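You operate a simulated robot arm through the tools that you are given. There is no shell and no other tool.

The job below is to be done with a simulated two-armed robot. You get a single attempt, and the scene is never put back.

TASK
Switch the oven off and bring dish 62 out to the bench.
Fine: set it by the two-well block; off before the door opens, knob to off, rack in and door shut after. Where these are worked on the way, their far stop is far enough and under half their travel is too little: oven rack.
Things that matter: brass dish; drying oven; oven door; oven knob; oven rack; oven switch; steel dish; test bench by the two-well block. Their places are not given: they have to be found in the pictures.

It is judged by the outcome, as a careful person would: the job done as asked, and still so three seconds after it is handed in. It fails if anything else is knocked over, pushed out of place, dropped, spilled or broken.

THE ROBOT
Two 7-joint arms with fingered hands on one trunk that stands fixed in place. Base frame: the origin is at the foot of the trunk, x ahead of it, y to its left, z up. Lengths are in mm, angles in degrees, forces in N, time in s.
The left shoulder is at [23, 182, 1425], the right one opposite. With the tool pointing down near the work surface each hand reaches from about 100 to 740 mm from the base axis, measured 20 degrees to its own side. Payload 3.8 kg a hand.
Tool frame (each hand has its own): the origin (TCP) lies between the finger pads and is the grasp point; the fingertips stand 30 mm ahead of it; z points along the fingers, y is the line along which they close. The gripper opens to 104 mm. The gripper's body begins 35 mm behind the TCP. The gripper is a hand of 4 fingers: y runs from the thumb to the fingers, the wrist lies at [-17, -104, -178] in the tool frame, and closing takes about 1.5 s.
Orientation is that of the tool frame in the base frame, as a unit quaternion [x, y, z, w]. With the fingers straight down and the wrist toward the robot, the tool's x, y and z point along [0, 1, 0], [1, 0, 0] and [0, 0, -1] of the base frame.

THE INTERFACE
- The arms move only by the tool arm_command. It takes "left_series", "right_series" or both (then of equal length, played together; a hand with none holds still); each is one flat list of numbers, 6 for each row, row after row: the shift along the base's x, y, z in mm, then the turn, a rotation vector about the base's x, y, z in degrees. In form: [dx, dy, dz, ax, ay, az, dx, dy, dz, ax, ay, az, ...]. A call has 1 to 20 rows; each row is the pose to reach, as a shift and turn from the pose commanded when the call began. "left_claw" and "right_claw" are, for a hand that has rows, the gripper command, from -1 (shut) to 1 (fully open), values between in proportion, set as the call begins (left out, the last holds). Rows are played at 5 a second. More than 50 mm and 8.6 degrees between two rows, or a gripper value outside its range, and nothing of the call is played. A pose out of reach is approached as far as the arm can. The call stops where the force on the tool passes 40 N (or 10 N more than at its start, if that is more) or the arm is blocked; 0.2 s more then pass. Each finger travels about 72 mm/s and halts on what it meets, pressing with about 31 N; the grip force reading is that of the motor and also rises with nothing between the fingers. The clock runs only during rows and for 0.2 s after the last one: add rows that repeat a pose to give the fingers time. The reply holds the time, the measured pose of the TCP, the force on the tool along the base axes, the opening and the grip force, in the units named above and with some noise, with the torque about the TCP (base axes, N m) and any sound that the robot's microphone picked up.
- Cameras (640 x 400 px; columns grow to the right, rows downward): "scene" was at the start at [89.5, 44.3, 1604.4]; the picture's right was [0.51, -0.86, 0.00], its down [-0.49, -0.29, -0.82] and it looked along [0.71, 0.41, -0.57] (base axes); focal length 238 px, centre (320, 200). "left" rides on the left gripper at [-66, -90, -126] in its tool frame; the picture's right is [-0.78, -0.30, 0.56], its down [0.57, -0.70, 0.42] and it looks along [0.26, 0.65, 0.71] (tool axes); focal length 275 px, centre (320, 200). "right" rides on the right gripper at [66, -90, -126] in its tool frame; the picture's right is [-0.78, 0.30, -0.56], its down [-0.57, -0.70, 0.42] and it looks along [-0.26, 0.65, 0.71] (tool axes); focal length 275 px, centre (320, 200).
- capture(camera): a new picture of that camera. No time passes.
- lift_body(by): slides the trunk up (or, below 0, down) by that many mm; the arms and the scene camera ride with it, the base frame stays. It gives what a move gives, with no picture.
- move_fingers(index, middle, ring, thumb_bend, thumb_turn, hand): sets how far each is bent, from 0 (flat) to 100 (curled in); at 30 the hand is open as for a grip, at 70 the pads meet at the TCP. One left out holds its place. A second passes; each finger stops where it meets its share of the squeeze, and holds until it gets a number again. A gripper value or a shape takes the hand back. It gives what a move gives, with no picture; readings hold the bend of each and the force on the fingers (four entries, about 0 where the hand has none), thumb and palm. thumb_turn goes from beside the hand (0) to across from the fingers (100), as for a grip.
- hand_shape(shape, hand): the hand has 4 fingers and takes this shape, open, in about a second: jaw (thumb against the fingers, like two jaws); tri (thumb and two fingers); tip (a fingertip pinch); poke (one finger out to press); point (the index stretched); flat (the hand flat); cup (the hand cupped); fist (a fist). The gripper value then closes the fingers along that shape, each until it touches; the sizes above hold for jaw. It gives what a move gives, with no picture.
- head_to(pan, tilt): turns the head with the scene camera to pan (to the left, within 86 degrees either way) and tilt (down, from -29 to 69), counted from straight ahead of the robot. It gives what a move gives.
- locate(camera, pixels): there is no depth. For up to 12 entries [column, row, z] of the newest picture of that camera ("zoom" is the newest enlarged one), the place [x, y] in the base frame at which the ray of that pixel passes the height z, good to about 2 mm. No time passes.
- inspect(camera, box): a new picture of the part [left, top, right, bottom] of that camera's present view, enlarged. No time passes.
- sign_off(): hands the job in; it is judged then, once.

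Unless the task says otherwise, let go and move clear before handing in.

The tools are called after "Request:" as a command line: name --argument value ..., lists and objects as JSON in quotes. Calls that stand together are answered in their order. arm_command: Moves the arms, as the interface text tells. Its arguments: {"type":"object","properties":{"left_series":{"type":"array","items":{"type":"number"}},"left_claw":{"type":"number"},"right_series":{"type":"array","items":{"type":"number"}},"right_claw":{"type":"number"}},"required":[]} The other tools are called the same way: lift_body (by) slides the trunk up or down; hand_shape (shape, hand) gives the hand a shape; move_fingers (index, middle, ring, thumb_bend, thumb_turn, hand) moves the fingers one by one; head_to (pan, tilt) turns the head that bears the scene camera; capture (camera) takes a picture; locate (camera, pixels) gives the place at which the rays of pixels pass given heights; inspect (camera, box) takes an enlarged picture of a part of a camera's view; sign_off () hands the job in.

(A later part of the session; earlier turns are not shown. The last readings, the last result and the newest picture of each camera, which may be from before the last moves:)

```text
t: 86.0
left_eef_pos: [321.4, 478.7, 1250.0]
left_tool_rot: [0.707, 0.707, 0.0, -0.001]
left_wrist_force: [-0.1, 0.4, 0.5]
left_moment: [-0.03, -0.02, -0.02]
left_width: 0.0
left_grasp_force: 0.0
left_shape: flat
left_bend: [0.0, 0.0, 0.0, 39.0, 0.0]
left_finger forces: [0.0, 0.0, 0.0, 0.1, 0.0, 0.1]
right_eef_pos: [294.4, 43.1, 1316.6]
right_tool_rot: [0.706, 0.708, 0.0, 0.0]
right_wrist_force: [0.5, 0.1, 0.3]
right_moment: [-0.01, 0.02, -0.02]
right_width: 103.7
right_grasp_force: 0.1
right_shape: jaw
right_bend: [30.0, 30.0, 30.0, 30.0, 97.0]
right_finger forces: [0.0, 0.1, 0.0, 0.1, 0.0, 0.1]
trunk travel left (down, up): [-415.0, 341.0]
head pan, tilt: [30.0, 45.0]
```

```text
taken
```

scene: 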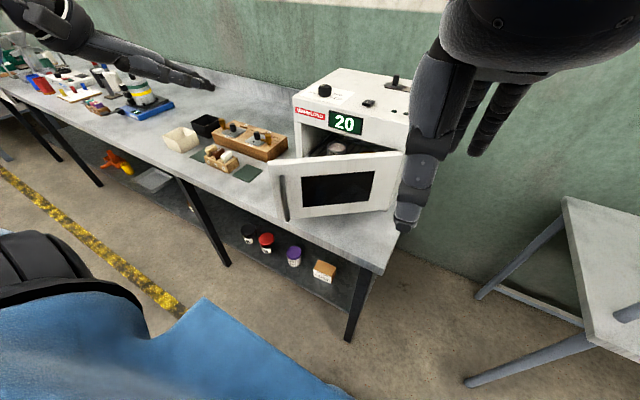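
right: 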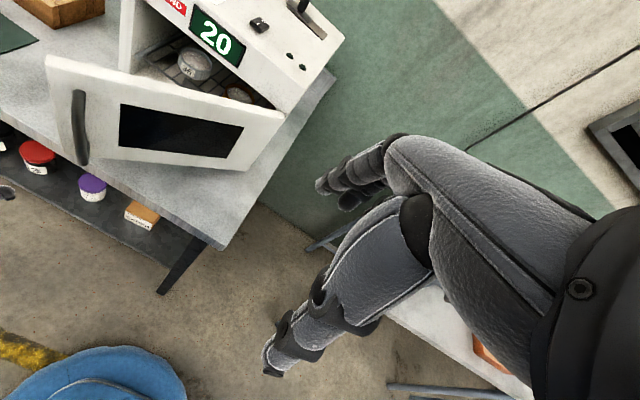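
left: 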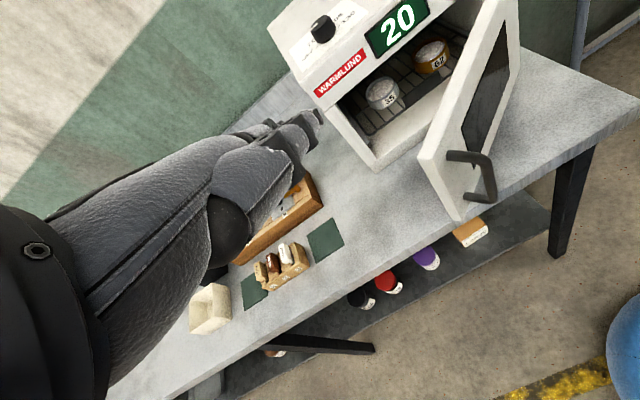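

The left view now shows both labels: 35 on steel and apparently 62 on brass. I zoom in to confirm and to measure.

Request:
inspect --camera "left" --box '[330, 20, 530, 220]'

Request:
locate --camera "left" --pixels '[[460, 215, 900], [460, 215, 880], [512, 0, 1088], [421, 157, 1088], [472, 155, 1030], [492, 200, 935]]'

```text
2.00 times, centred on (430, 120) of left
```

zoom: 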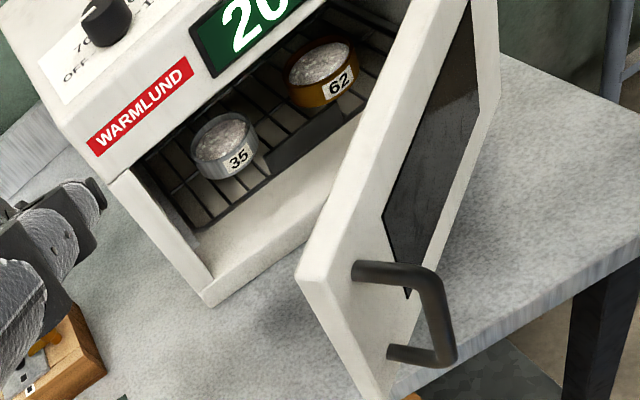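

```text
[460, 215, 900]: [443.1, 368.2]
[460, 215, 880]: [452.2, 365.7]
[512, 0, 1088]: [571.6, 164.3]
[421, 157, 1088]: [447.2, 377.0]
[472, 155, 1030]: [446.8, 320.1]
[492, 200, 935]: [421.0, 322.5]
```

Confirmed: brass dish is 62. I make a fist, go over the bench beside the door's free edge and lower it on the inner side.

Request:
hand_shape --hand "left" --shape "fist"

Request:
arm_command --left_series '[45, 0, 0, 0, 0, 0, 90, 0, 0, 0, 0, 0, 135, 0, 0, 0, 0, 0, 180, 0, 0, 0, 0, 0, 208, 0, -15, 0, 0, 0, 208, 0, -60, 0, 0, 0, 208, 0, -105, 0, 0, 0, 208, 0, -150, 0, 0, 0, 208, 0, -195, 0, 0, 0, 208, 0, -235, 0, 0, 0, 208, 0, -235, 0, 0, 0]'

Request:
capture --camera "left"

Request:
capture --camera "scene"

Request:
capture --camera "right"

```text
t: 86.9
left_eef_pos: [322.9, 479.8, 1248.6]
left_tool_rot: [0.707, 0.707, 0.0, 0.0]
left_wrist_force: [-0.2, 0.1, -0.3]
left_moment: [0.03, 0.01, -0.04]
left_width: 0.0
left_grasp_force: 0.1
left_shape: fist
left_bend: [100.0, 100.0, 100.0, 85.0, 83.0]
left_finger forces: [0.0, 0.1, 0.1, 0.0, 0.1, 0.1]
right_eef_pos: [294.4, 43.1, 1316.2]
right_tool_rot: [0.707, 0.708, 0.001, 0.0]
right_wrist_force: [0.3, 0.3, 0.8]
right_moment: [0.01, -0.01, 0.0]
right_width: 103.9
right_grasp_force: 0.2
right_shape: jaw
right_bend: [30.0, 30.0, 30.0, 30.0, 97.0]
right_finger forces: [0.0, 0.0, 0.1, 0.1, 0.0, 0.0]
trunk travel left (down, up): [-415.0, 341.0]
head pan, tilt: [30.0, 45.0]
```

```text
t: 89.3
left_eef_pos: [527.1, 478.0, 1015.2]
left_tool_rot: [0.708, 0.706, 0.0, 0.0]
left_wrist_force: [-0.7, -0.1, -0.3]
left_moment: [0.04, 0.01, 0.01]
left_width: 0.0
left_grasp_force: 0.1
left_shape: fist
left_bend: [100.0, 100.0, 100.0, 85.0, 83.0]
left_finger forces: [0.0, 0.0, 0.1, 0.1, 0.0, 0.1]
right_eef_pos: [294.2, 42.8, 1316.1]
right_tool_rot: [0.706, 0.708, 0.0, -0.001]
right_wrist_force: [-0.4, 0.1, -0.2]
right_moment: [-0.03, -0.03, 0.01]
right_width: 104.0
right_grasp_force: 0.2
right_shape: jaw
right_bend: [30.0, 30.0, 30.0, 30.0, 97.0]
right_finger forces: [0.0, 0.1, 0.0, 0.0, 0.1, 0.0]
trunk travel left (down, up): [-415.0, 341.0]
head pan, tilt: [30.0, 45.0]
```

```text
taken
```

left: 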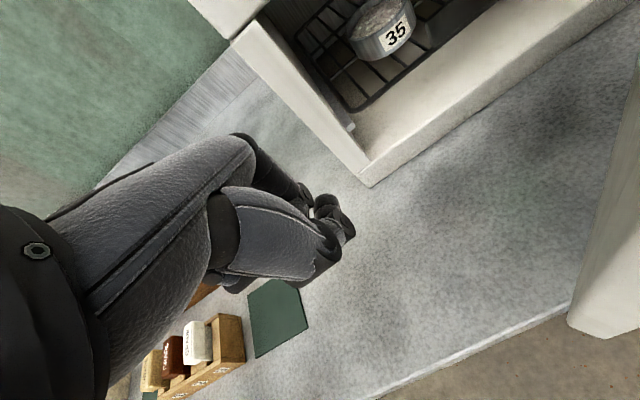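

```text
taken
```

scene: 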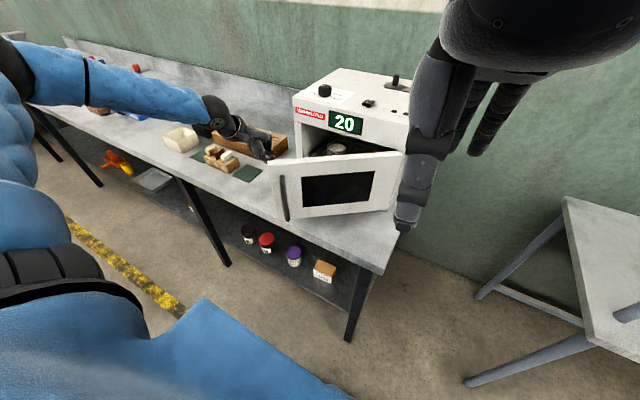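

```text
taken
```

right: 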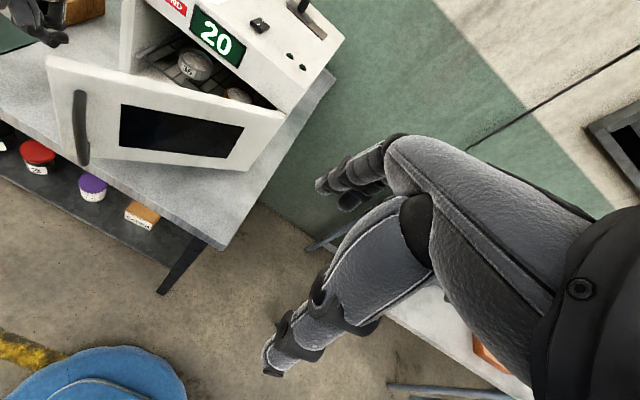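

The fist is on the inner side of the door edge. I first move the right hand out of the way, then sweep the door open along its arc.

Request:
arm_command --right_series '[0, -45, 10, 0, 0, 0, 0, -90, 20, 0, 0, 0, 0, -135, 30, 0, 0, 0, 0, -180, 40, 0, 0, 0, 0, -180, 40, 0, 0, 0]'

Request:
arm_command --left_series '[0, -48, 0, 0, 0, 0, 0, -88, 0, 0, 0, 0, -3, -120, 0, 0, 0, 0, -22, -135, 0, 0, 0, 0, -42, -149, 0, 0, 0, 0, -60, -167, 0, 0, 0, 0, -77, -184, 0, 0, 0, 0, -91, -205, 0, 0, 0, 0, -105, -225, 0, 0, 0, 0, -116, -248, 0, 0, 0, 0]'

Request:
capture --camera "scene"

Request:
capture --camera "left"

```text
t: 90.5
left_eef_pos: [527.5, 479.8, 1014.1]
left_tool_rot: [0.707, 0.707, -0.001, 0.001]
left_wrist_force: [-0.4, 0.7, -0.2]
left_moment: [0.06, 0.03, 0.02]
left_width: 0.0
left_grasp_force: 0.1
left_shape: fist
left_bend: [100.0, 100.0, 100.0, 85.0, 83.0]
left_finger forces: [0.0, 0.1, 0.0, 0.1, 0.1, 0.0]
right_eef_pos: [294.9, -133.4, 1356.0]
right_tool_rot: [0.707, 0.707, -0.001, 0.001]
right_wrist_force: [0.4, 0.3, 0.6]
right_moment: [-0.01, -0.02, -0.02]
right_width: 103.7
right_grasp_force: 0.0
right_shape: jaw
right_bend: [30.0, 30.0, 30.0, 30.0, 97.0]
right_finger forces: [0.1, 0.0, 0.0, 0.0, 0.0, 0.0]
trunk travel left (down, up): [-415.0, 341.0]
head pan, tilt: [30.0, 45.0]
```

```text
t: 92.7
left_eef_pos: [413.3, 229.9, 1014.3]
left_tool_rot: [0.707, 0.707, -0.001, 0.0]
left_wrist_force: [0.2, 0.5, 0.6]
left_moment: [-0.02, -0.04, -0.02]
left_width: 0.3
left_grasp_force: 0.1
left_shape: fist
left_bend: [100.0, 100.0, 100.0, 85.0, 83.0]
left_finger forces: [0.0, 0.0, 0.1, 0.0, 0.0, 0.0]
right_eef_pos: [295.4, -136.1, 1355.3]
right_tool_rot: [0.707, 0.707, 0.001, -0.001]
right_wrist_force: [0.7, -0.6, -0.1]
right_moment: [-0.03, -0.02, -0.01]
right_width: 103.5
right_grasp_force: 0.1
right_shape: jaw
right_bend: [30.0, 30.0, 30.0, 30.0, 97.0]
right_finger forces: [0.0, 0.1, 0.1, 0.0, 0.0, 0.0]
trunk travel left (down, up): [-415.0, 341.0]
head pan, tilt: [30.0, 45.0]
```

```text
taken
```

scene: 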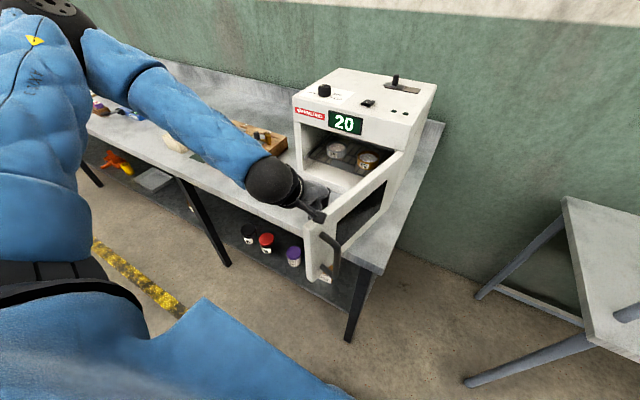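

```text
taken
```

left: 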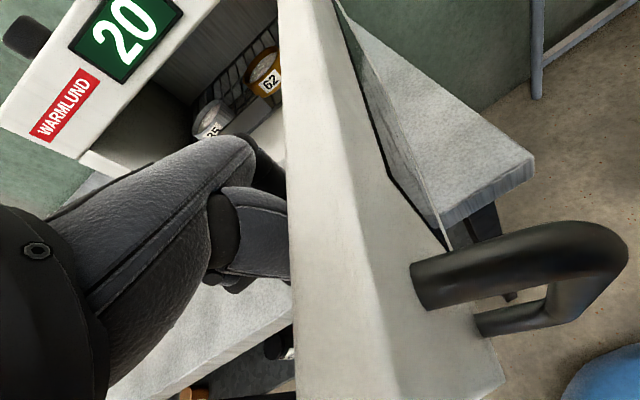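

The door is swinging freely, near 75–80°. I continue to about 100°.

Request:
arm_command --left_series '[-9, -22, 0, 0, 0, 0, -16, -46, 0, 0, 0, 0, -21, -70, 0, 0, 0, 0, -24, -95, 0, 0, 0, 0, -25, -120, 0, 0, 0, 0, -25, -120, 0, 0, 0, 0]'

Request:
capture --camera "scene"

```text
t: 94.1
left_eef_pos: [388.8, 128.1, 1025.8]
left_tool_rot: [0.708, 0.706, -0.002, -0.001]
left_wrist_force: [-0.7, 0.2, 0.2]
left_moment: [0.01, 0.02, 0.01]
left_width: 0.0
left_grasp_force: 0.1
left_shape: fist
left_bend: [100.0, 100.0, 100.0, 85.0, 83.0]
left_finger forces: [0.1, 0.0, 0.1, 0.1, 0.0, 0.0]
left hand out of reach, approached as far as the arm can: row 5, 6
right_eef_pos: [296.0, -135.4, 1354.6]
right_tool_rot: [0.707, 0.708, 0.001, -0.001]
right_wrist_force: [-0.7, -0.5, 0.3]
right_moment: [0.02, -0.04, 0.04]
right_width: 103.7
right_grasp_force: 0.2
right_shape: jaw
right_bend: [30.0, 30.0, 30.0, 30.0, 97.0]
right_finger forces: [0.0, 0.0, 0.1, 0.0, 0.0, 0.0]
trunk travel left (down, up): [-415.0, 341.0]
head pan, tilt: [30.0, 45.0]
```

```text
taken
```

scene: 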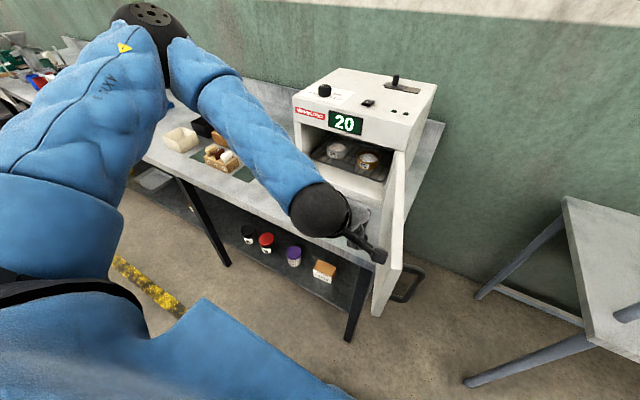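

The door is open to about 95–100°. I retreat the left hand upward and look into the oven.

Request:
arm_command --left_series '[0, 40, 0, 0, 0, 0, 0, 80, 20, 0, 0, 0, 0, 120, 50, 0, 0, 0, 0, 155, 85, 0, 0, 0, 0, 190, 120, 0, 0, 0, 0, 200, 160, 0, 0, 0, 0, 200, 160, 0, 0, 0]'

Request:
capture --camera "scene"

Request:
capture --camera "left"

Request:
inspect --camera "scene" --box '[280, 110, 440, 240]'

```text
t: 95.7
left_eef_pos: [387.1, 327.4, 1184.1]
left_tool_rot: [0.707, 0.707, -0.001, 0.0]
left_wrist_force: [-0.5, -0.9, 0.1]
left_moment: [0.0, -0.03, 0.02]
left_width: 0.1
left_grasp_force: 0.0
left_shape: fist
left_bend: [100.0, 100.0, 100.0, 85.0, 83.0]
left_finger forces: [0.0, 0.0, 0.0, 0.0, 0.0, 0.0]
left hand out of reach, approached as far as the arm can: row 3
right_eef_pos: [294.9, -134.6, 1355.3]
right_tool_rot: [0.706, 0.708, 0.0, -0.001]
right_wrist_force: [1.0, 0.2, 0.1]
right_moment: [0.03, -0.01, -0.01]
right_width: 103.7
right_grasp_force: 0.1
right_shape: jaw
right_bend: [30.0, 30.0, 30.0, 30.0, 97.0]
right_finger forces: [0.1, 0.1, 0.1, 0.0, 0.0, 0.1]
trunk travel left (down, up): [-415.0, 341.0]
head pan, tilt: [30.0, 45.0]
```

```text
taken
```

scene: 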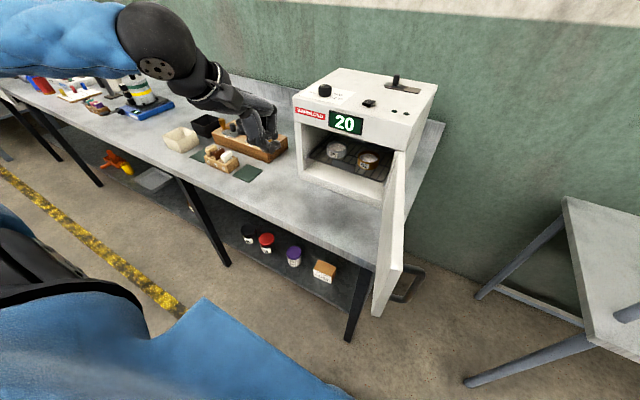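

```text
taken
```

left: 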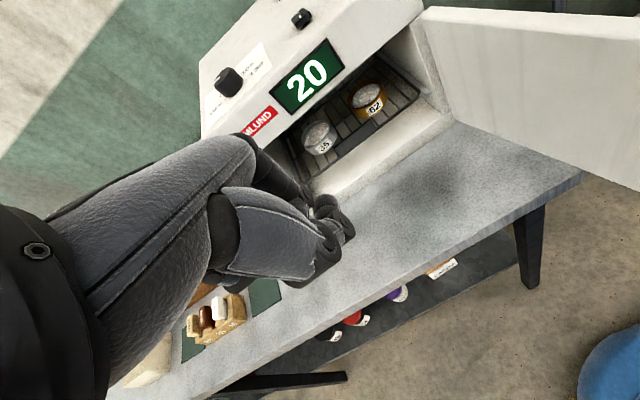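

```text
3.08 times, centred on (360, 175) of scene
```

zoom: 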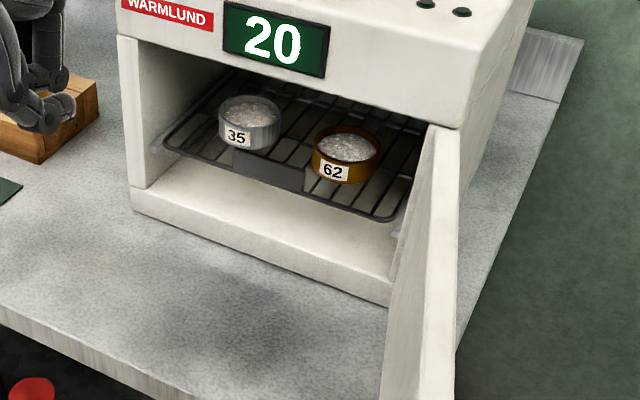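

The door is wide open. I measure the rack's front tab and the dishes from the scene and left views.

Request:
inspect --camera "left" --box '[270, 50, 450, 210]'

Request:
inspect --camera "scene" --box '[305, 125, 405, 195]'

```text
2.50 times, centred on (360, 130) of left
```

zoom: 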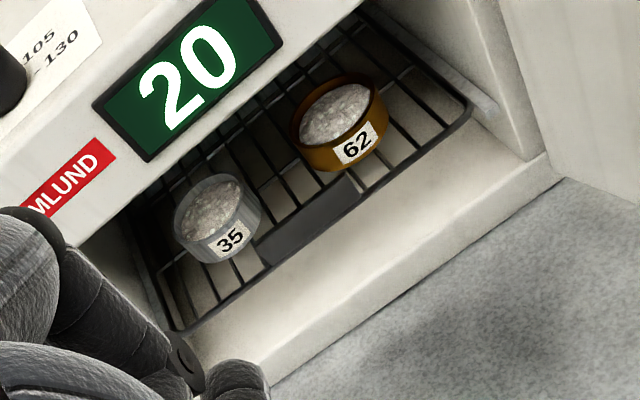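

```text
5.71 times, centred on (355, 160) of scene
```

zoom: 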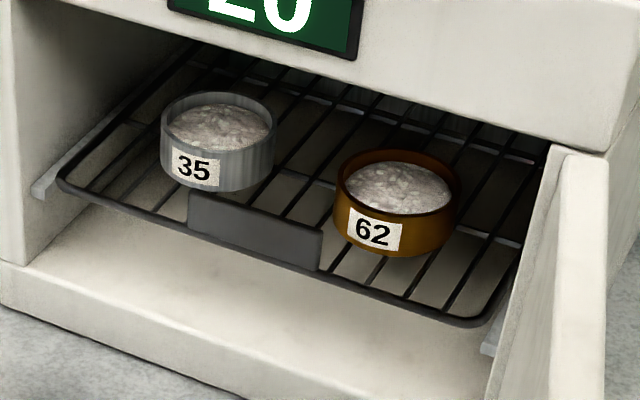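

Request:
locate --camera "scene" --pixels '[[332.06, 158.25, 940], [332.06, 158.25, 1000], [355.35, 165.25, 940], [355.35, 165.25, 1000], [369, 157.4, 960], [369, 157.4, 1020], [337.3, 146.9, 960], [337.3, 146.9, 1020]]'

Request:
locate --camera "left" --pixels '[[332.8, 149.2, 940], [332.8, 149.2, 1000], [372, 120.8, 940], [372, 120.8, 1000], [368, 94.8, 960], [368, 94.8, 1020], [317.2, 132, 960], [317.2, 132, 1020]]'

```text
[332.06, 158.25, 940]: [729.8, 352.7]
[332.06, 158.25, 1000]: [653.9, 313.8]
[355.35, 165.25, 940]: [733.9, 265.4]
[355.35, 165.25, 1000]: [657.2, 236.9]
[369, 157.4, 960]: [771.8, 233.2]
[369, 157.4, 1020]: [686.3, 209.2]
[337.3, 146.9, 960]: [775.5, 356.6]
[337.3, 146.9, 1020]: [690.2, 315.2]
```

```text
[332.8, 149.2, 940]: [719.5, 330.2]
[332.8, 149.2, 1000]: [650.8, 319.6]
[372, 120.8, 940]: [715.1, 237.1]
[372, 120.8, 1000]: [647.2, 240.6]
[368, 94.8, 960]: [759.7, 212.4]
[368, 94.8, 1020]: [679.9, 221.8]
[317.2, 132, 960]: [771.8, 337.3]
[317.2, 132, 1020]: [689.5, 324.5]
```

Brass dish 62 sits at about (715, 218) and steel 35 at (717, 327), both on wires near z≈966 with rims near z≈1000. An upright tab stands at the rack front (x≈666, y 240–322, up to z≈990). Reach is best with a lower shoulder, so I raise the left hand and lower the trunk by 300.

Request:
arm_command --left_series '[0, 15, 45, 0, 0, 0, 0, 30, 90, 0, 0, 0, 0, 30, 135, 0, 0, 0, 0, 30, 160, 0, 0, 0, 0, 30, 160, 0, 0, 0]' --right_series '[-10, -15, 40, 0, 0, 0, -20, -30, 80, 0, 0, 0, -30, -45, 120, 0, 0, 0, -30, -45, 120, 0, 0, 0, -30, -45, 120, 0, 0, 0]'

Request:
lift_body --by -150

Request:
capture --camera "scene"

```text
t: 96.9
left_eef_pos: [385.6, 359.1, 1345.3]
left_tool_rot: [0.708, 0.707, -0.001, -0.001]
left_wrist_force: [-1.1, 0.4, -0.9]
left_moment: [0.01, -0.02, 0.02]
left_width: 0.0
left_grasp_force: 0.0
left_shape: fist
left_bend: [100.0, 100.0, 100.0, 85.0, 83.0]
left_finger forces: [0.0, 0.1, 0.0, 0.0, 0.1, 0.0]
right_eef_pos: [263.3, -180.9, 1476.2]
right_tool_rot: [0.706, 0.708, 0.001, 0.0]
right_wrist_force: [-0.4, 0.9, -0.8]
right_moment: [0.01, 0.03, 0.0]
right_width: 103.8
right_grasp_force: 0.2
right_shape: jaw
right_bend: [30.0, 30.0, 30.0, 30.0, 97.0]
right_finger forces: [0.0, 0.0, 0.1, 0.1, 0.0, 0.0]
trunk travel left (down, up): [-415.0, 341.0]
head pan, tilt: [30.0, 45.0]
```

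```text
t: 98.7
left_eef_pos: [387.7, 358.4, 1195.0]
left_tool_rot: [0.707, 0.707, -0.001, -0.001]
left_wrist_force: [0.0, 0.4, 0.5]
left_moment: [-0.02, 0.0, -0.01]
left_width: 0.0
left_grasp_force: 0.0
left_shape: fist
left_bend: [100.0, 100.0, 100.0, 85.0, 83.0]
left_finger forces: [0.1, 0.0, 0.0, 0.0, 0.1, 0.1]
right_eef_pos: [263.2, -181.8, 1326.8]
right_tool_rot: [0.707, 0.708, 0.001, -0.001]
right_wrist_force: [0.5, 0.0, -0.3]
right_moment: [-0.01, -0.01, -0.01]
right_width: 103.8
right_grasp_force: 0.0
right_shape: jaw
right_bend: [30.0, 30.0, 30.0, 30.0, 97.0]
right_finger forces: [0.0, 0.0, 0.0, 0.1, 0.0, 0.0]
trunk travel left (down, up): [-265.0, 491.0]
head pan, tilt: [30.0, 45.0]
```

```text
taken
```

scene: 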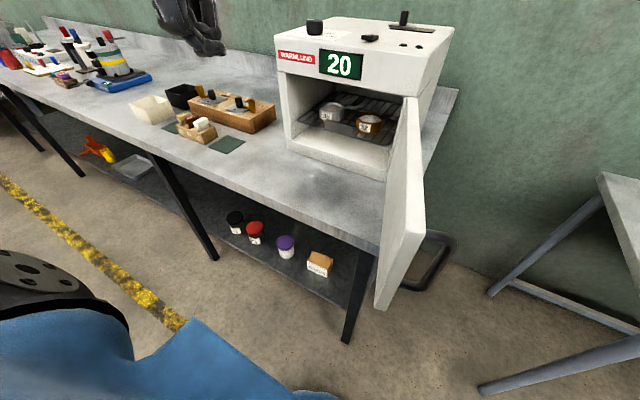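

The trunk is now lower with a good view. I re-measure the tab and dishes.

Request:
inspect --camera "scene" --box '[280, 80, 420, 180]'

Request:
capture --camera "left"

Request:
inspect --camera "left" --box '[290, 40, 450, 160]'

```text
4.00 times, centred on (350, 130) of scene
```

zoom: 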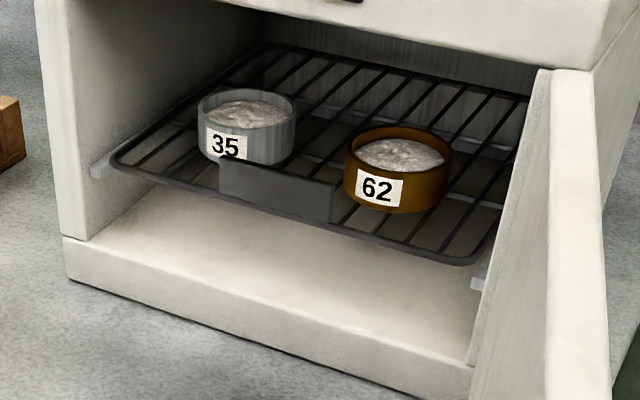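

```text
taken
```

left: 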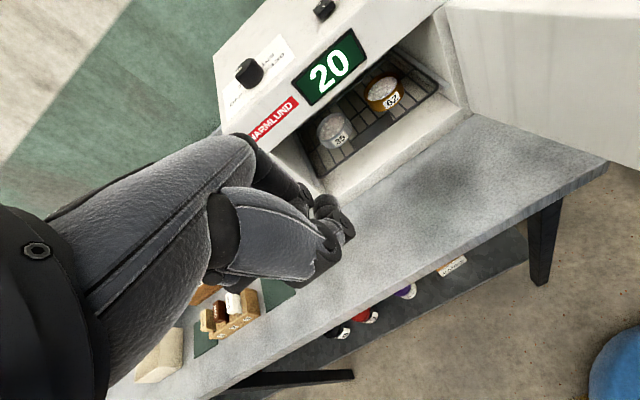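

```text
3.33 times, centred on (370, 100) of left
```

zoom: 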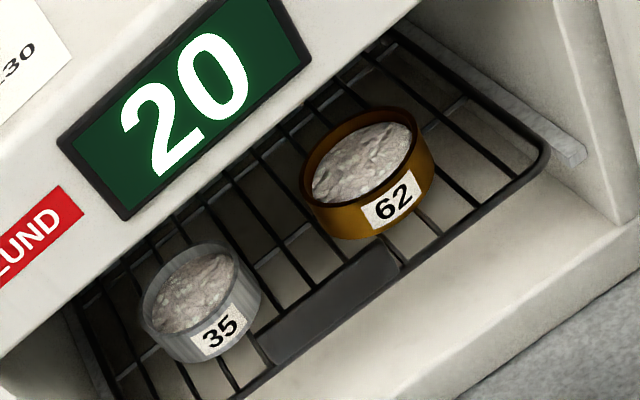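

Request:
locate --camera "scene" --pixels '[[324.75, 119.25, 960], [324.75, 119.25, 1000], [353.5, 126, 960], [353.5, 126, 1000], [369.75, 117.5, 960], [369.75, 117.5, 1020], [331.75, 108.25, 960], [331.75, 108.25, 1020], [324.75, 128.5, 960], [353, 135.5, 960]]'

Request:
locate --camera "left" --pixels '[[350.5, 141.4, 960], [350.5, 141.4, 1000], [389.5, 115.6, 960], [389.5, 115.6, 1000], [382.6, 88, 960], [382.6, 88, 1020], [332.5, 127.9, 960], [332.5, 127.9, 1020]]'

```text
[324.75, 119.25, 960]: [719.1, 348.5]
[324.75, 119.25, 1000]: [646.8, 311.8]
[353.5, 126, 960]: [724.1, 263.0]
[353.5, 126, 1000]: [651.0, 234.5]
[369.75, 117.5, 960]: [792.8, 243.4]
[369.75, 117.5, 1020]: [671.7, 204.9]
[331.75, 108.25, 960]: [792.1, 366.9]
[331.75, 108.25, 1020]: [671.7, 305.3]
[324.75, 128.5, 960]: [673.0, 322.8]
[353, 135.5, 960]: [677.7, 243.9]
```

```text
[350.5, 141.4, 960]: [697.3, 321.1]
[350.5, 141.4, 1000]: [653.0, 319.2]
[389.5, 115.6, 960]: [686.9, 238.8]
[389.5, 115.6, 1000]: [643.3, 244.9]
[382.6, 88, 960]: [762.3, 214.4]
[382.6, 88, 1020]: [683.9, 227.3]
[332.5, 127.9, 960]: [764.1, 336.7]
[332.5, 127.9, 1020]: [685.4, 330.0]
```

Tab is at x≈663, y 243–320, z 965–990; the free gap between the dishes is around y≈275. I'll hook the tab from behind with the index alone: shape the hand and move to a staging pose pitched 30° forward.

Request:
move_fingers --hand "left" --index 42 --middle 100 --ring 100 --thumb_bend 100

Request:
arm_command --left_series '[35, -15, -20, 0, -6, 0, 70, -30, -45, 0, -12, 0, 105, -45, -75, 0, -18, 0, 140, -60, -105, 0, -24, 0, 170, -75, -135, 0, -30, 0, 172, -75, -150, 0, -30, 0, 172, -75, -150, 0, -30, 0]'

Request:
capture --camera "scene"

Request:
capture --camera "left"

Request:
inspect --camera "scene" --box '[250, 60, 420, 180]'

```text
t: 99.7
left_eef_pos: [386.3, 358.3, 1194.3]
left_tool_rot: [0.707, 0.707, 0.0, -0.001]
left_wrist_force: [-0.5, -0.3, 0.8]
left_moment: [-0.01, 0.02, -0.01]
left_width: 22.9
left_grasp_force: 0.0
left_shape: fingers
left_bend: [100.0, 100.0, 100.0, 93.0, 81.0]
left_finger forces: [0.1, 0.1, 0.0, 0.1, 0.1, 0.0]
right_eef_pos: [266.7, -181.1, 1327.0]
right_tool_rot: [0.707, 0.707, 0.0, 0.001]
right_wrist_force: [0.2, 0.1, -0.8]
right_moment: [-0.01, 0.01, 0.01]
right_width: 103.8
right_grasp_force: 0.1
right_shape: jaw
right_bend: [30.0, 30.0, 30.0, 30.0, 97.0]
right_finger forces: [0.0, 0.1, 0.1, 0.1, 0.1, 0.0]
trunk travel left (down, up): [-265.0, 491.0]
head pan, tilt: [30.0, 45.0]
```

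```text
t: 101.3
left_eef_pos: [560.5, 284.9, 1043.7]
left_tool_rot: [0.684, 0.683, 0.182, 0.182]
left_wrist_force: [0.3, 0.4, 0.0]
left_moment: [0.02, 0.01, 0.01]
left_width: 22.9
left_grasp_force: 0.1
left_shape: fingers
left_bend: [100.0, 100.0, 100.0, 93.0, 81.0]
left_finger forces: [0.0, 0.1, 0.0, 0.0, 0.1, 0.0]
right_eef_pos: [266.5, -180.7, 1325.2]
right_tool_rot: [0.706, 0.708, 0.0, -0.001]
right_wrist_force: [0.3, 0.5, 0.1]
right_moment: [-0.01, 0.0, 0.0]
right_width: 103.9
right_grasp_force: 0.1
right_shape: jaw
right_bend: [30.0, 30.0, 30.0, 30.0, 97.0]
right_finger forces: [0.0, 0.0, 0.1, 0.0, 0.0, 0.0]
trunk travel left (down, up): [-265.0, 491.0]
head pan, tilt: [30.0, 45.0]
```

```text
taken
```

scene: 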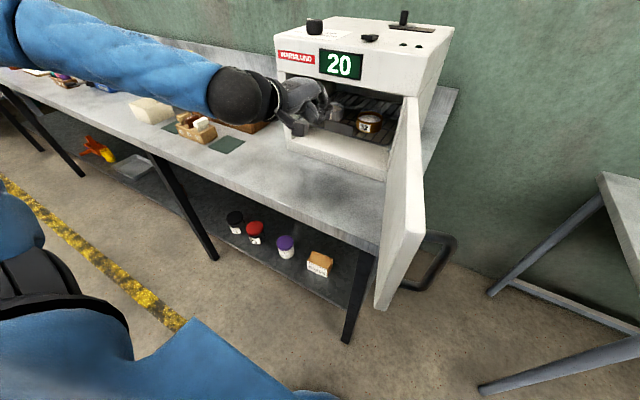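

```text
taken
```

left: 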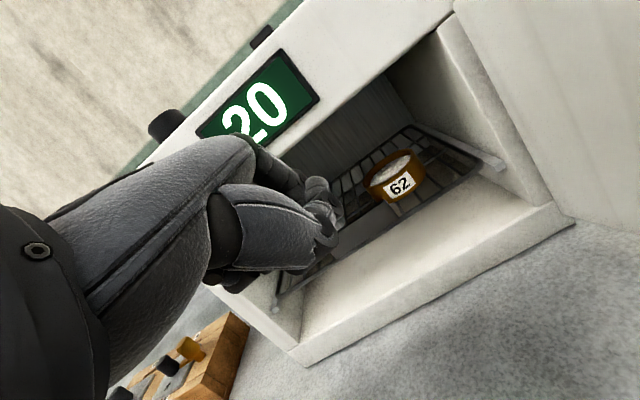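

```text
3.33 times, centred on (335, 120) of scene
```

zoom: 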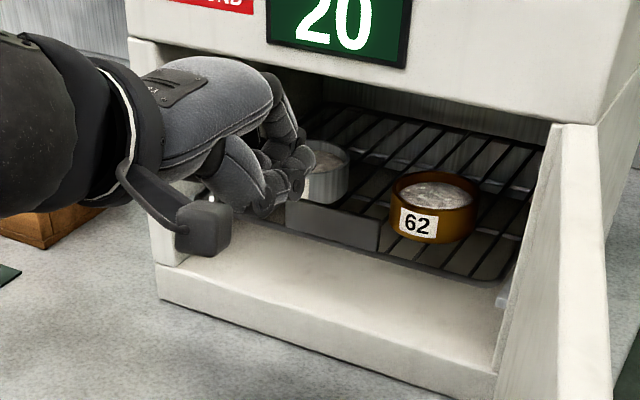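

The index stayed locked under the thumb in the fist. I go through the poke shape and then extend only the index as before.

Request:
move_fingers --hand "left" --thumb_bend 20

Request:
move_fingers --hand "left" --index 42 --middle 100 --ring 100

Request:
inspect --camera "scene" --box '[250, 60, 420, 180]'

Request:
capture --camera "left"

```text
t: 102.3
left_eef_pos: [560.0, 284.2, 1044.6]
left_tool_rot: [0.683, 0.683, 0.182, 0.182]
left_wrist_force: [-0.6, 0.6, -0.7]
left_moment: [0.01, -0.01, -0.01]
left_width: 98.7
left_grasp_force: 0.0
left_shape: fingers
left_bend: [42.0, 100.0, 100.0, 20.0, 85.0]
left_finger forces: [0.1, 0.1, 0.1, 0.0, 0.0, 0.1]
right_eef_pos: [265.6, -181.5, 1326.2]
right_tool_rot: [0.707, 0.708, 0.0, 0.0]
right_wrist_force: [-0.1, 0.2, -0.3]
right_moment: [0.0, -0.01, 0.02]
right_width: 103.6
right_grasp_force: 0.1
right_shape: jaw
right_bend: [30.0, 30.0, 30.0, 30.0, 97.0]
right_finger forces: [0.1, 0.1, 0.0, 0.0, 0.1, 0.1]
trunk travel left (down, up): [-265.0, 491.0]
head pan, tilt: [30.0, 45.0]
```

```text
t: 103.3
left_eef_pos: [559.1, 284.5, 1044.2]
left_tool_rot: [0.683, 0.684, 0.182, 0.182]
left_wrist_force: [0.1, 0.4, -0.9]
left_moment: [-0.02, 0.0, 0.02]
left_width: 98.9
left_grasp_force: 0.0
left_shape: fingers
left_bend: [42.0, 100.0, 100.0, 20.0, 85.0]
left_finger forces: [0.1, 0.1, 0.0, 0.0, 0.0, 0.0]
right_eef_pos: [265.7, -180.8, 1327.0]
right_tool_rot: [0.706, 0.708, 0.0, -0.001]
right_wrist_force: [-0.4, 0.5, 0.0]
right_moment: [-0.02, 0.0, 0.01]
right_width: 103.8
right_grasp_force: 0.1
right_shape: jaw
right_bend: [30.0, 30.0, 30.0, 30.0, 97.0]
right_finger forces: [0.0, 0.1, 0.0, 0.0, 0.0, 0.0]
trunk travel left (down, up): [-265.0, 491.0]
head pan, tilt: [30.0, 45.0]
```

```text
3.33 times, centred on (335, 120) of scene
```

zoom: 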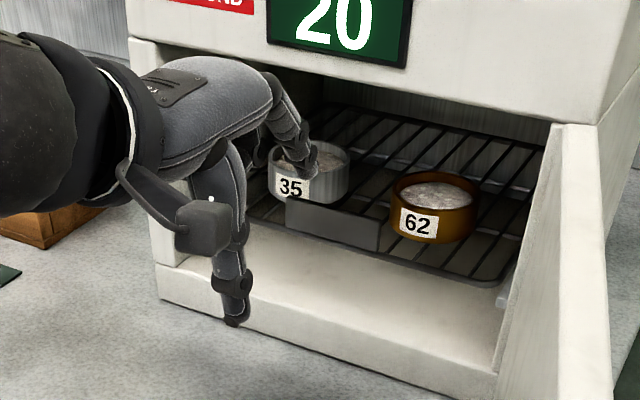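

```text
taken
```

left: 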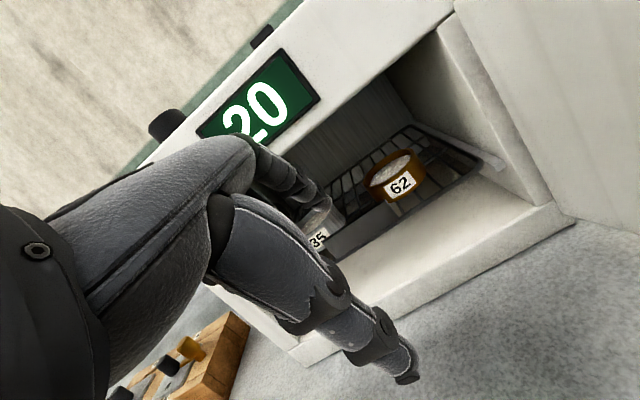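

The index is out, thumb hanging in front of the tab. I move so the index tip is above and just behind the tab, then check.

Request:
arm_command --left_series '[20, 0, -8, 0, 0, 0, 40, 0, -14, 0, 0, 0, 60, 0, -20, 0, 0, 0, 60, 0, -20, 0, 0, 0]'

Request:
inspect --camera "scene" --box '[290, 80, 390, 160]'

Request:
capture --camera "left"

Request:
inspect --camera "left" --box '[240, 120, 400, 280]'

```text
t: 104.3
left_eef_pos: [621.0, 283.3, 1024.6]
left_tool_rot: [0.683, 0.683, 0.183, 0.183]
left_wrist_force: [-0.6, -0.2, 0.6]
left_moment: [0.01, -0.01, 0.03]
left_width: 99.0
left_grasp_force: 0.1
left_shape: fingers
left_bend: [42.0, 100.0, 100.0, 20.0, 85.0]
left_finger forces: [0.0, 0.1, 0.0, 0.1, 0.1, 0.1]
right_eef_pos: [265.1, -181.4, 1327.7]
right_tool_rot: [0.707, 0.708, 0.0, 0.0]
right_wrist_force: [0.1, -0.3, 0.2]
right_moment: [0.0, -0.02, 0.01]
right_width: 103.7
right_grasp_force: 0.1
right_shape: jaw
right_bend: [30.0, 30.0, 30.0, 30.0, 97.0]
right_finger forces: [0.1, 0.0, 0.1, 0.0, 0.0, 0.0]
trunk travel left (down, up): [-265.0, 491.0]
head pan, tilt: [30.0, 45.0]
```

```text
5.00 times, centred on (340, 120) of scene
```

zoom: 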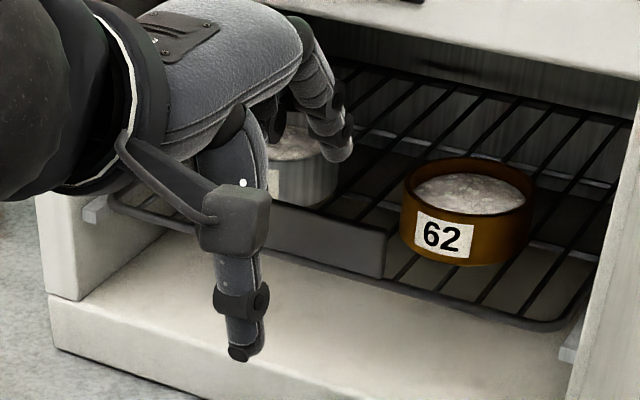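

```text
taken
```

left: 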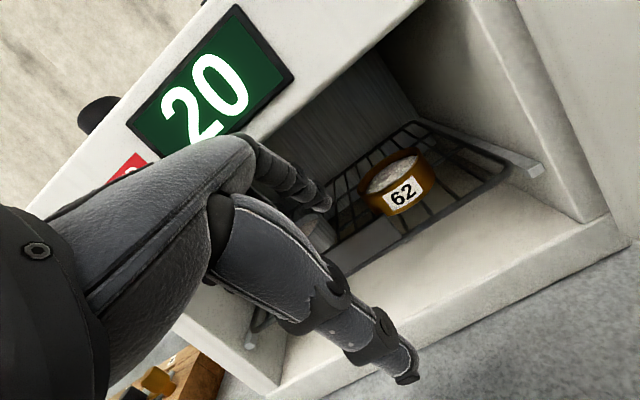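

```text
2.50 times, centred on (320, 200) of left
```

zoom: 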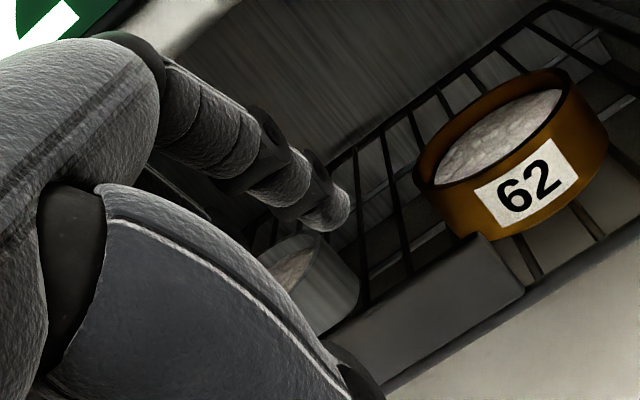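

Request:
locate --camera "scene" --pixels '[[343.6, 112, 1000], [343.6, 112, 1015], [343.6, 112, 1030]]'

Request:
locate --camera "left" --pixels '[[324, 208.8, 1000], [324, 208.8, 1015], [324, 208.8, 1030]]'

```text
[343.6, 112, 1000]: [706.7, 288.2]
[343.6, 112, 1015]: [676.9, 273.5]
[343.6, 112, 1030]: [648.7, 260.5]
```

```text
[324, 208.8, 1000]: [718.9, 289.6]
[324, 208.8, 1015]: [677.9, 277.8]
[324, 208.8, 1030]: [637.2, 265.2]
```

The index tip is at (677, 276, 1015), just behind the tab and between the dishes. I lower it behind the tab.

Request:
arm_command --left_series '[6, -1, -10, 0, 0, 0, 6, -1, -20, 0, 0, 0, 6, -1, -30, 0, 0, 0, 6, -1, -37, 0, 0, 0, 6, -1, -37, 0, 0, 0]'

Request:
inspect --camera "scene" --box '[290, 80, 390, 160]'

Request:
inspect --camera "left" --box '[260, 120, 400, 260]'

```text
t: 105.5
left_eef_pos: [626.9, 283.4, 987.7]
left_tool_rot: [0.683, 0.683, 0.182, 0.182]
left_wrist_force: [0.9, 0.0, 1.3]
left_moment: [-0.01, -0.08, 0.03]
left_width: 100.8
left_grasp_force: 0.9
left_shape: fingers
left_bend: [41.0, 100.0, 100.0, 20.0, 85.0]
left_finger forces: [1.6, 0.1, 0.1, 0.0, 0.1, 0.0]
right_eef_pos: [265.1, -182.6, 1327.2]
right_tool_rot: [0.707, 0.707, 0.001, -0.001]
right_wrist_force: [0.0, 1.0, -1.7]
right_moment: [0.01, -0.03, 0.01]
right_width: 103.8
right_grasp_force: 0.1
right_shape: jaw
right_bend: [30.0, 30.0, 30.0, 30.0, 97.0]
right_finger forces: [0.1, 0.0, 0.0, 0.0, 0.0, 0.0]
trunk travel left (down, up): [-265.0, 491.0]
head pan, tilt: [30.0, 45.0]
```

```text
5.00 times, centred on (340, 120) of scene
```

zoom: 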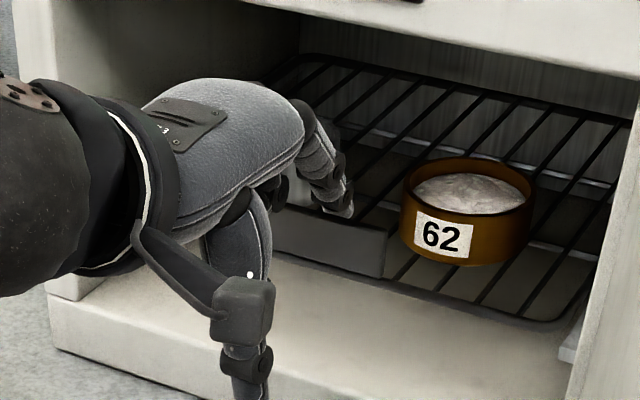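

```text
2.86 times, centred on (330, 190) of left
```

zoom: 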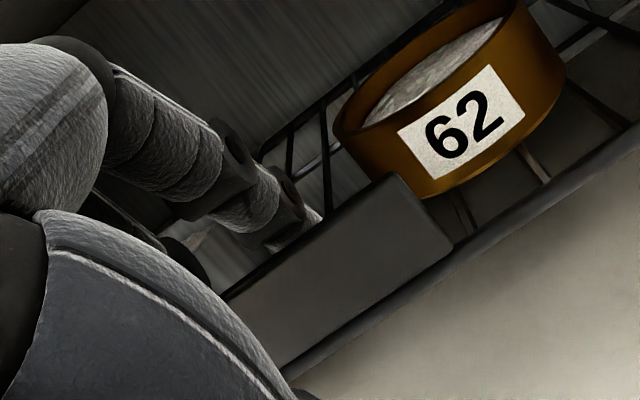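

The index is hooked behind the tab. I pull the rack slowly toward the robot.

Request:
arm_command --left_series '[-8, 0, 0, 0, 0, 0, -16, 0, 0, 0, 0, 0, -24, 0, 0, 0, 0, 0, -32, 0, 0, 0, 0, 0, -40, 0, 0, 0, 0, 0, -48, 0, 0, 0, 0, 0, -48, 0, 0, 0, 0, 0]'

Request:
capture --camera "scene"

Request:
inspect --camera "scene" --box '[270, 80, 410, 180]'

```text
t: 107.1
left_eef_pos: [578.0, 282.4, 987.7]
left_tool_rot: [0.683, 0.683, 0.182, 0.183]
left_wrist_force: [0.2, 0.2, 1.0]
left_moment: [0.02, -0.01, 0.0]
left_width: 100.4
left_grasp_force: 0.2
left_shape: fingers
left_bend: [41.0, 100.0, 100.0, 20.0, 85.0]
left_finger forces: [0.7, 0.0, 0.1, 0.0, 0.0, 0.0]
right_eef_pos: [264.7, -180.3, 1326.6]
right_tool_rot: [0.706, 0.708, 0.0, 0.0]
right_wrist_force: [-0.5, -0.2, 0.0]
right_moment: [-0.06, 0.0, -0.02]
right_width: 103.7
right_grasp_force: 0.2
right_shape: jaw
right_bend: [30.0, 30.0, 30.0, 30.0, 97.0]
right_finger forces: [0.0, 0.1, 0.0, 0.1, 0.0, 0.1]
trunk travel left (down, up): [-265.0, 491.0]
head pan, tilt: [30.0, 45.0]
```

```text
taken
```

scene: 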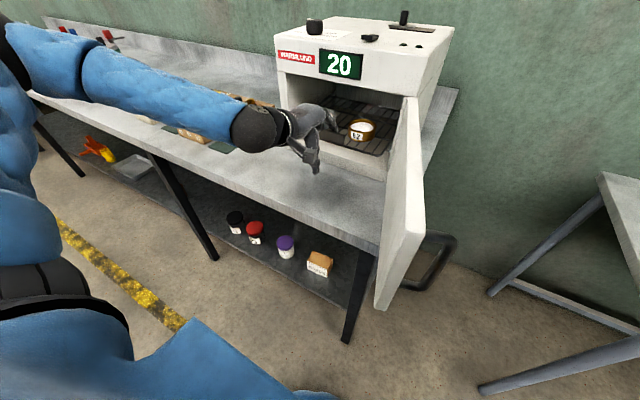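

```text
4.00 times, centred on (340, 130) of scene
```

zoom: 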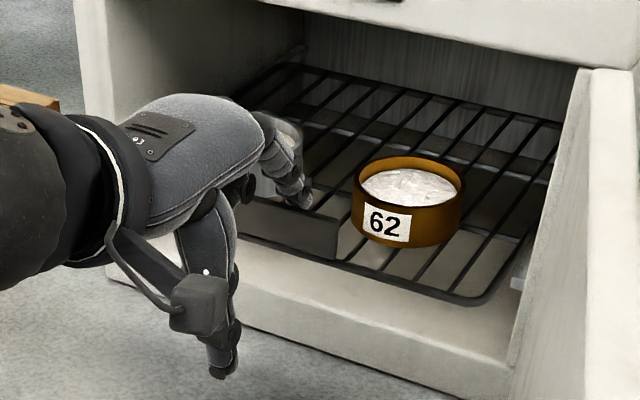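

The rack slides out easily. I keep pulling in steps, watching for the end stop.

Request:
arm_command --left_series '[-10, 0, 0, 0, 0, 0, -20, 0, 0, 0, 0, 0, -30, 0, 0, 0, 0, 0, -40, 0, 0, 0, 0, 0, -50, 0, 0, 0, 0, 0, -60, 0, 0, 0, 0, 0, -60, 0, 0, 0, 0, 0]'

Request:
inspect --camera "scene" --box '[270, 80, 410, 180]'

```text
t: 108.7
left_eef_pos: [518.0, 283.0, 986.4]
left_tool_rot: [0.683, 0.684, 0.182, 0.182]
left_wrist_force: [0.6, -0.9, 2.0]
left_moment: [-0.02, -0.02, -0.01]
left_width: 100.6
left_grasp_force: 1.0
left_shape: fingers
left_bend: [41.0, 100.0, 100.0, 20.0, 85.0]
left_finger forces: [1.4, 0.0, 0.0, 0.0, 0.0, 0.1]
right_eef_pos: [264.3, -180.6, 1326.1]
right_tool_rot: [0.706, 0.708, 0.0, 0.0]
right_wrist_force: [0.1, -0.1, 0.2]
right_moment: [-0.04, 0.0, 0.0]
right_width: 103.7
right_grasp_force: 0.1
right_shape: jaw
right_bend: [30.0, 30.0, 30.0, 30.0, 97.0]
right_finger forces: [0.1, 0.1, 0.1, 0.0, 0.0, 0.0]
trunk travel left (down, up): [-265.0, 491.0]
head pan, tilt: [30.0, 45.0]
```

```text
4.00 times, centred on (340, 130) of scene
```

zoom: 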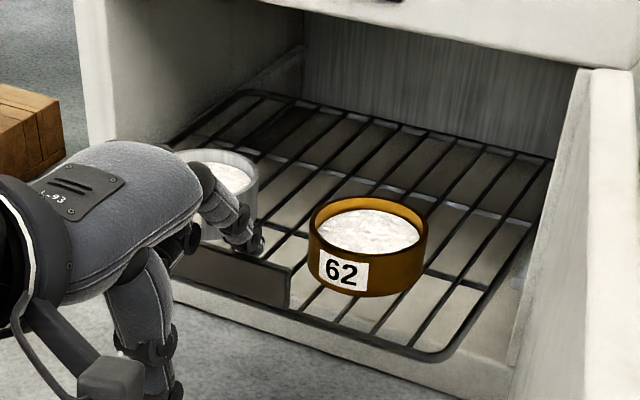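

About 108 mm out so far. I continue toward the far stop.

Request:
arm_command --left_series '[-8, 0, 0, 0, 0, 0, -16, 0, 0, 0, 0, 0, -24, 0, 0, 0, 0, 0, -32, 0, 0, 0, 0, 0, -40, 0, 0, 0, 0, 0, -40, 0, 0, 0, 0, 0]'

Request:
inspect --camera "scene" --box '[250, 80, 410, 190]'

```text
t: 110.1
left_eef_pos: [501.8, 286.3, 986.3]
left_tool_rot: [0.683, 0.683, 0.182, 0.182]
left_wrist_force: [0.7, -1.5, 0.8]
left_moment: [0.0, -0.04, -0.03]
left_width: 100.7
left_grasp_force: 0.2
left_shape: fingers
left_bend: [41.0, 100.0, 100.0, 20.0, 85.0]
left_finger forces: [1.0, 0.0, 0.0, 0.0, 0.0, 0.0]
left hand out of reach, approached as far as the arm can: row 3, 4, 5, 6
right_eef_pos: [265.0, -181.0, 1326.4]
right_tool_rot: [0.707, 0.708, 0.001, 0.0]
right_wrist_force: [0.3, 0.3, -0.7]
right_moment: [0.0, 0.0, 0.01]
right_width: 103.6
right_grasp_force: 0.0
right_shape: jaw
right_bend: [30.0, 30.0, 30.0, 30.0, 97.0]
right_finger forces: [0.0, 0.1, 0.0, 0.0, 0.0, 0.0]
trunk travel left (down, up): [-265.0, 491.0]
head pan, tilt: [30.0, 45.0]
```

```text
3.64 times, centred on (330, 135) of scene
```

zoom: 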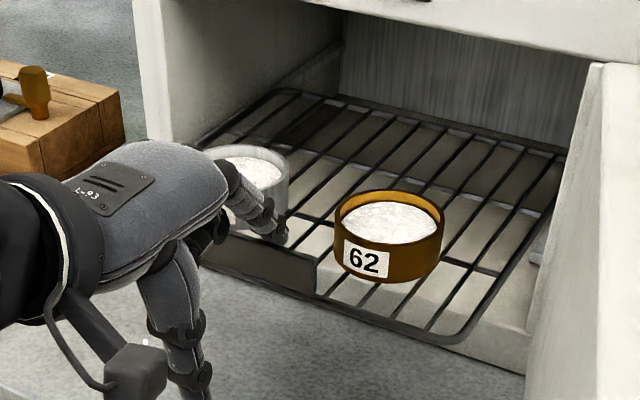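

The hand hit its near reach limit with this pitch, 125 mm out. I reduce the pitch to 15° about the fingertip and pull further to find the stop.

Request:
arm_command --left_series '[2, -1, 7, 0, 7.5, 0, 4, -3, 14, 0, 15, 0, -4, -3, 14, 0, 15, 0, -12, -3, 14, 0, 15, 0, -20, -3, 14, 0, 15, 0, -28, -3, 14, 0, 15, 0, -28, -3, 14, 0, 15, 0]'

Request:
inspect --camera "scene" --box '[250, 80, 410, 190]'

```text
t: 111.7
left_eef_pos: [473.3, 283.4, 999.5]
left_tool_rot: [0.701, 0.701, 0.091, 0.092]
left_wrist_force: [0.6, 0.3, -0.4]
left_moment: [-0.01, -0.03, 0.0]
left_width: 100.2
left_grasp_force: 0.4
left_shape: fingers
left_bend: [41.0, 100.0, 100.0, 20.0, 85.0]
left_finger forces: [0.7, 0.0, 0.1, 0.1, 0.0, 0.0]
right_eef_pos: [265.2, -181.3, 1326.0]
right_tool_rot: [0.706, 0.708, 0.0, 0.0]
right_wrist_force: [-0.3, 0.0, 0.7]
right_moment: [0.0, 0.03, -0.02]
right_width: 103.6
right_grasp_force: 0.1
right_shape: jaw
right_bend: [30.0, 30.0, 30.0, 30.0, 97.0]
right_finger forces: [0.0, 0.1, 0.0, 0.0, 0.0, 0.1]
trunk travel left (down, up): [-265.0, 491.0]
head pan, tilt: [30.0, 45.0]
```

```text
3.64 times, centred on (330, 135) of scene
```

zoom: 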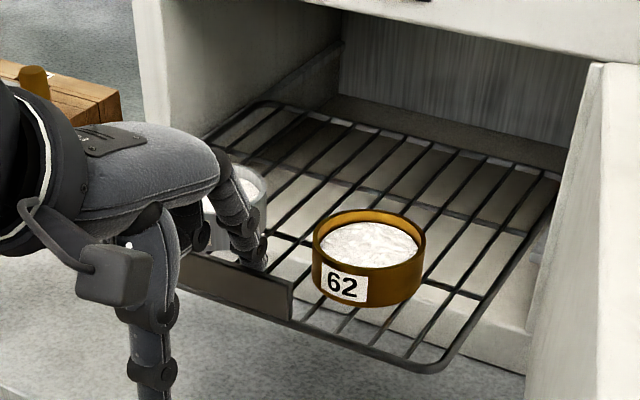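

Request:
arm_command --left_series '[-8, 0, 0, 0, 0, 0, -16, 0, 0, 0, 0, 0, -24, 0, 0, 0, 0, 0, -32, 0, 0, 0, 0, 0, -40, 0, 0, 0, 0, 0, -40, 0, 0, 0, 0, 0]'

Request:
inspect --camera "scene" --box '[250, 80, 410, 190]'

```text
t: 113.1
left_eef_pos: [466.4, 290.4, 1005.1]
left_tool_rot: [0.701, 0.701, 0.091, 0.091]
left_wrist_force: [0.7, 0.1, 0.5]
left_moment: [-0.02, -0.01, 0.01]
left_width: 99.8
left_grasp_force: 0.9
left_shape: fingers
left_bend: [41.0, 100.0, 100.0, 20.0, 85.0]
left_finger forces: [0.6, 0.0, 0.0, 0.0, 0.0, 0.0]
left hand out of reach, approached as far as the arm can: row 1, 2, 3, 4, 5, 6
right_eef_pos: [265.1, -182.5, 1326.7]
right_tool_rot: [0.707, 0.708, 0.001, 0.0]
right_wrist_force: [-1.0, 0.2, 0.4]
right_moment: [0.02, -0.01, 0.01]
right_width: 103.8
right_grasp_force: 0.1
right_shape: jaw
right_bend: [30.0, 30.0, 30.0, 30.0, 97.0]
right_finger forces: [0.0, 0.1, 0.0, 0.0, 0.0, 0.0]
trunk travel left (down, up): [-265.0, 491.0]
head pan, tilt: [30.0, 45.0]
```

```text
3.64 times, centred on (330, 135) of scene
```

zoom: 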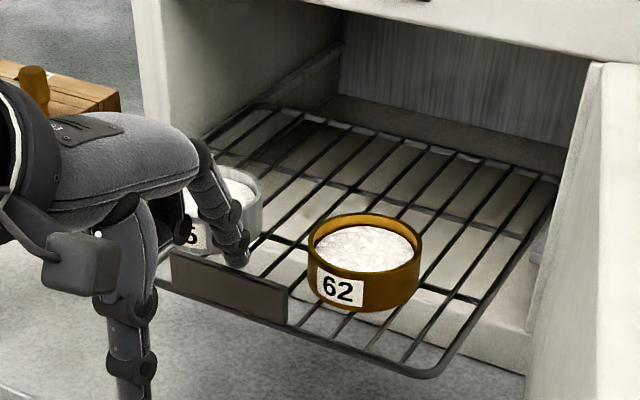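

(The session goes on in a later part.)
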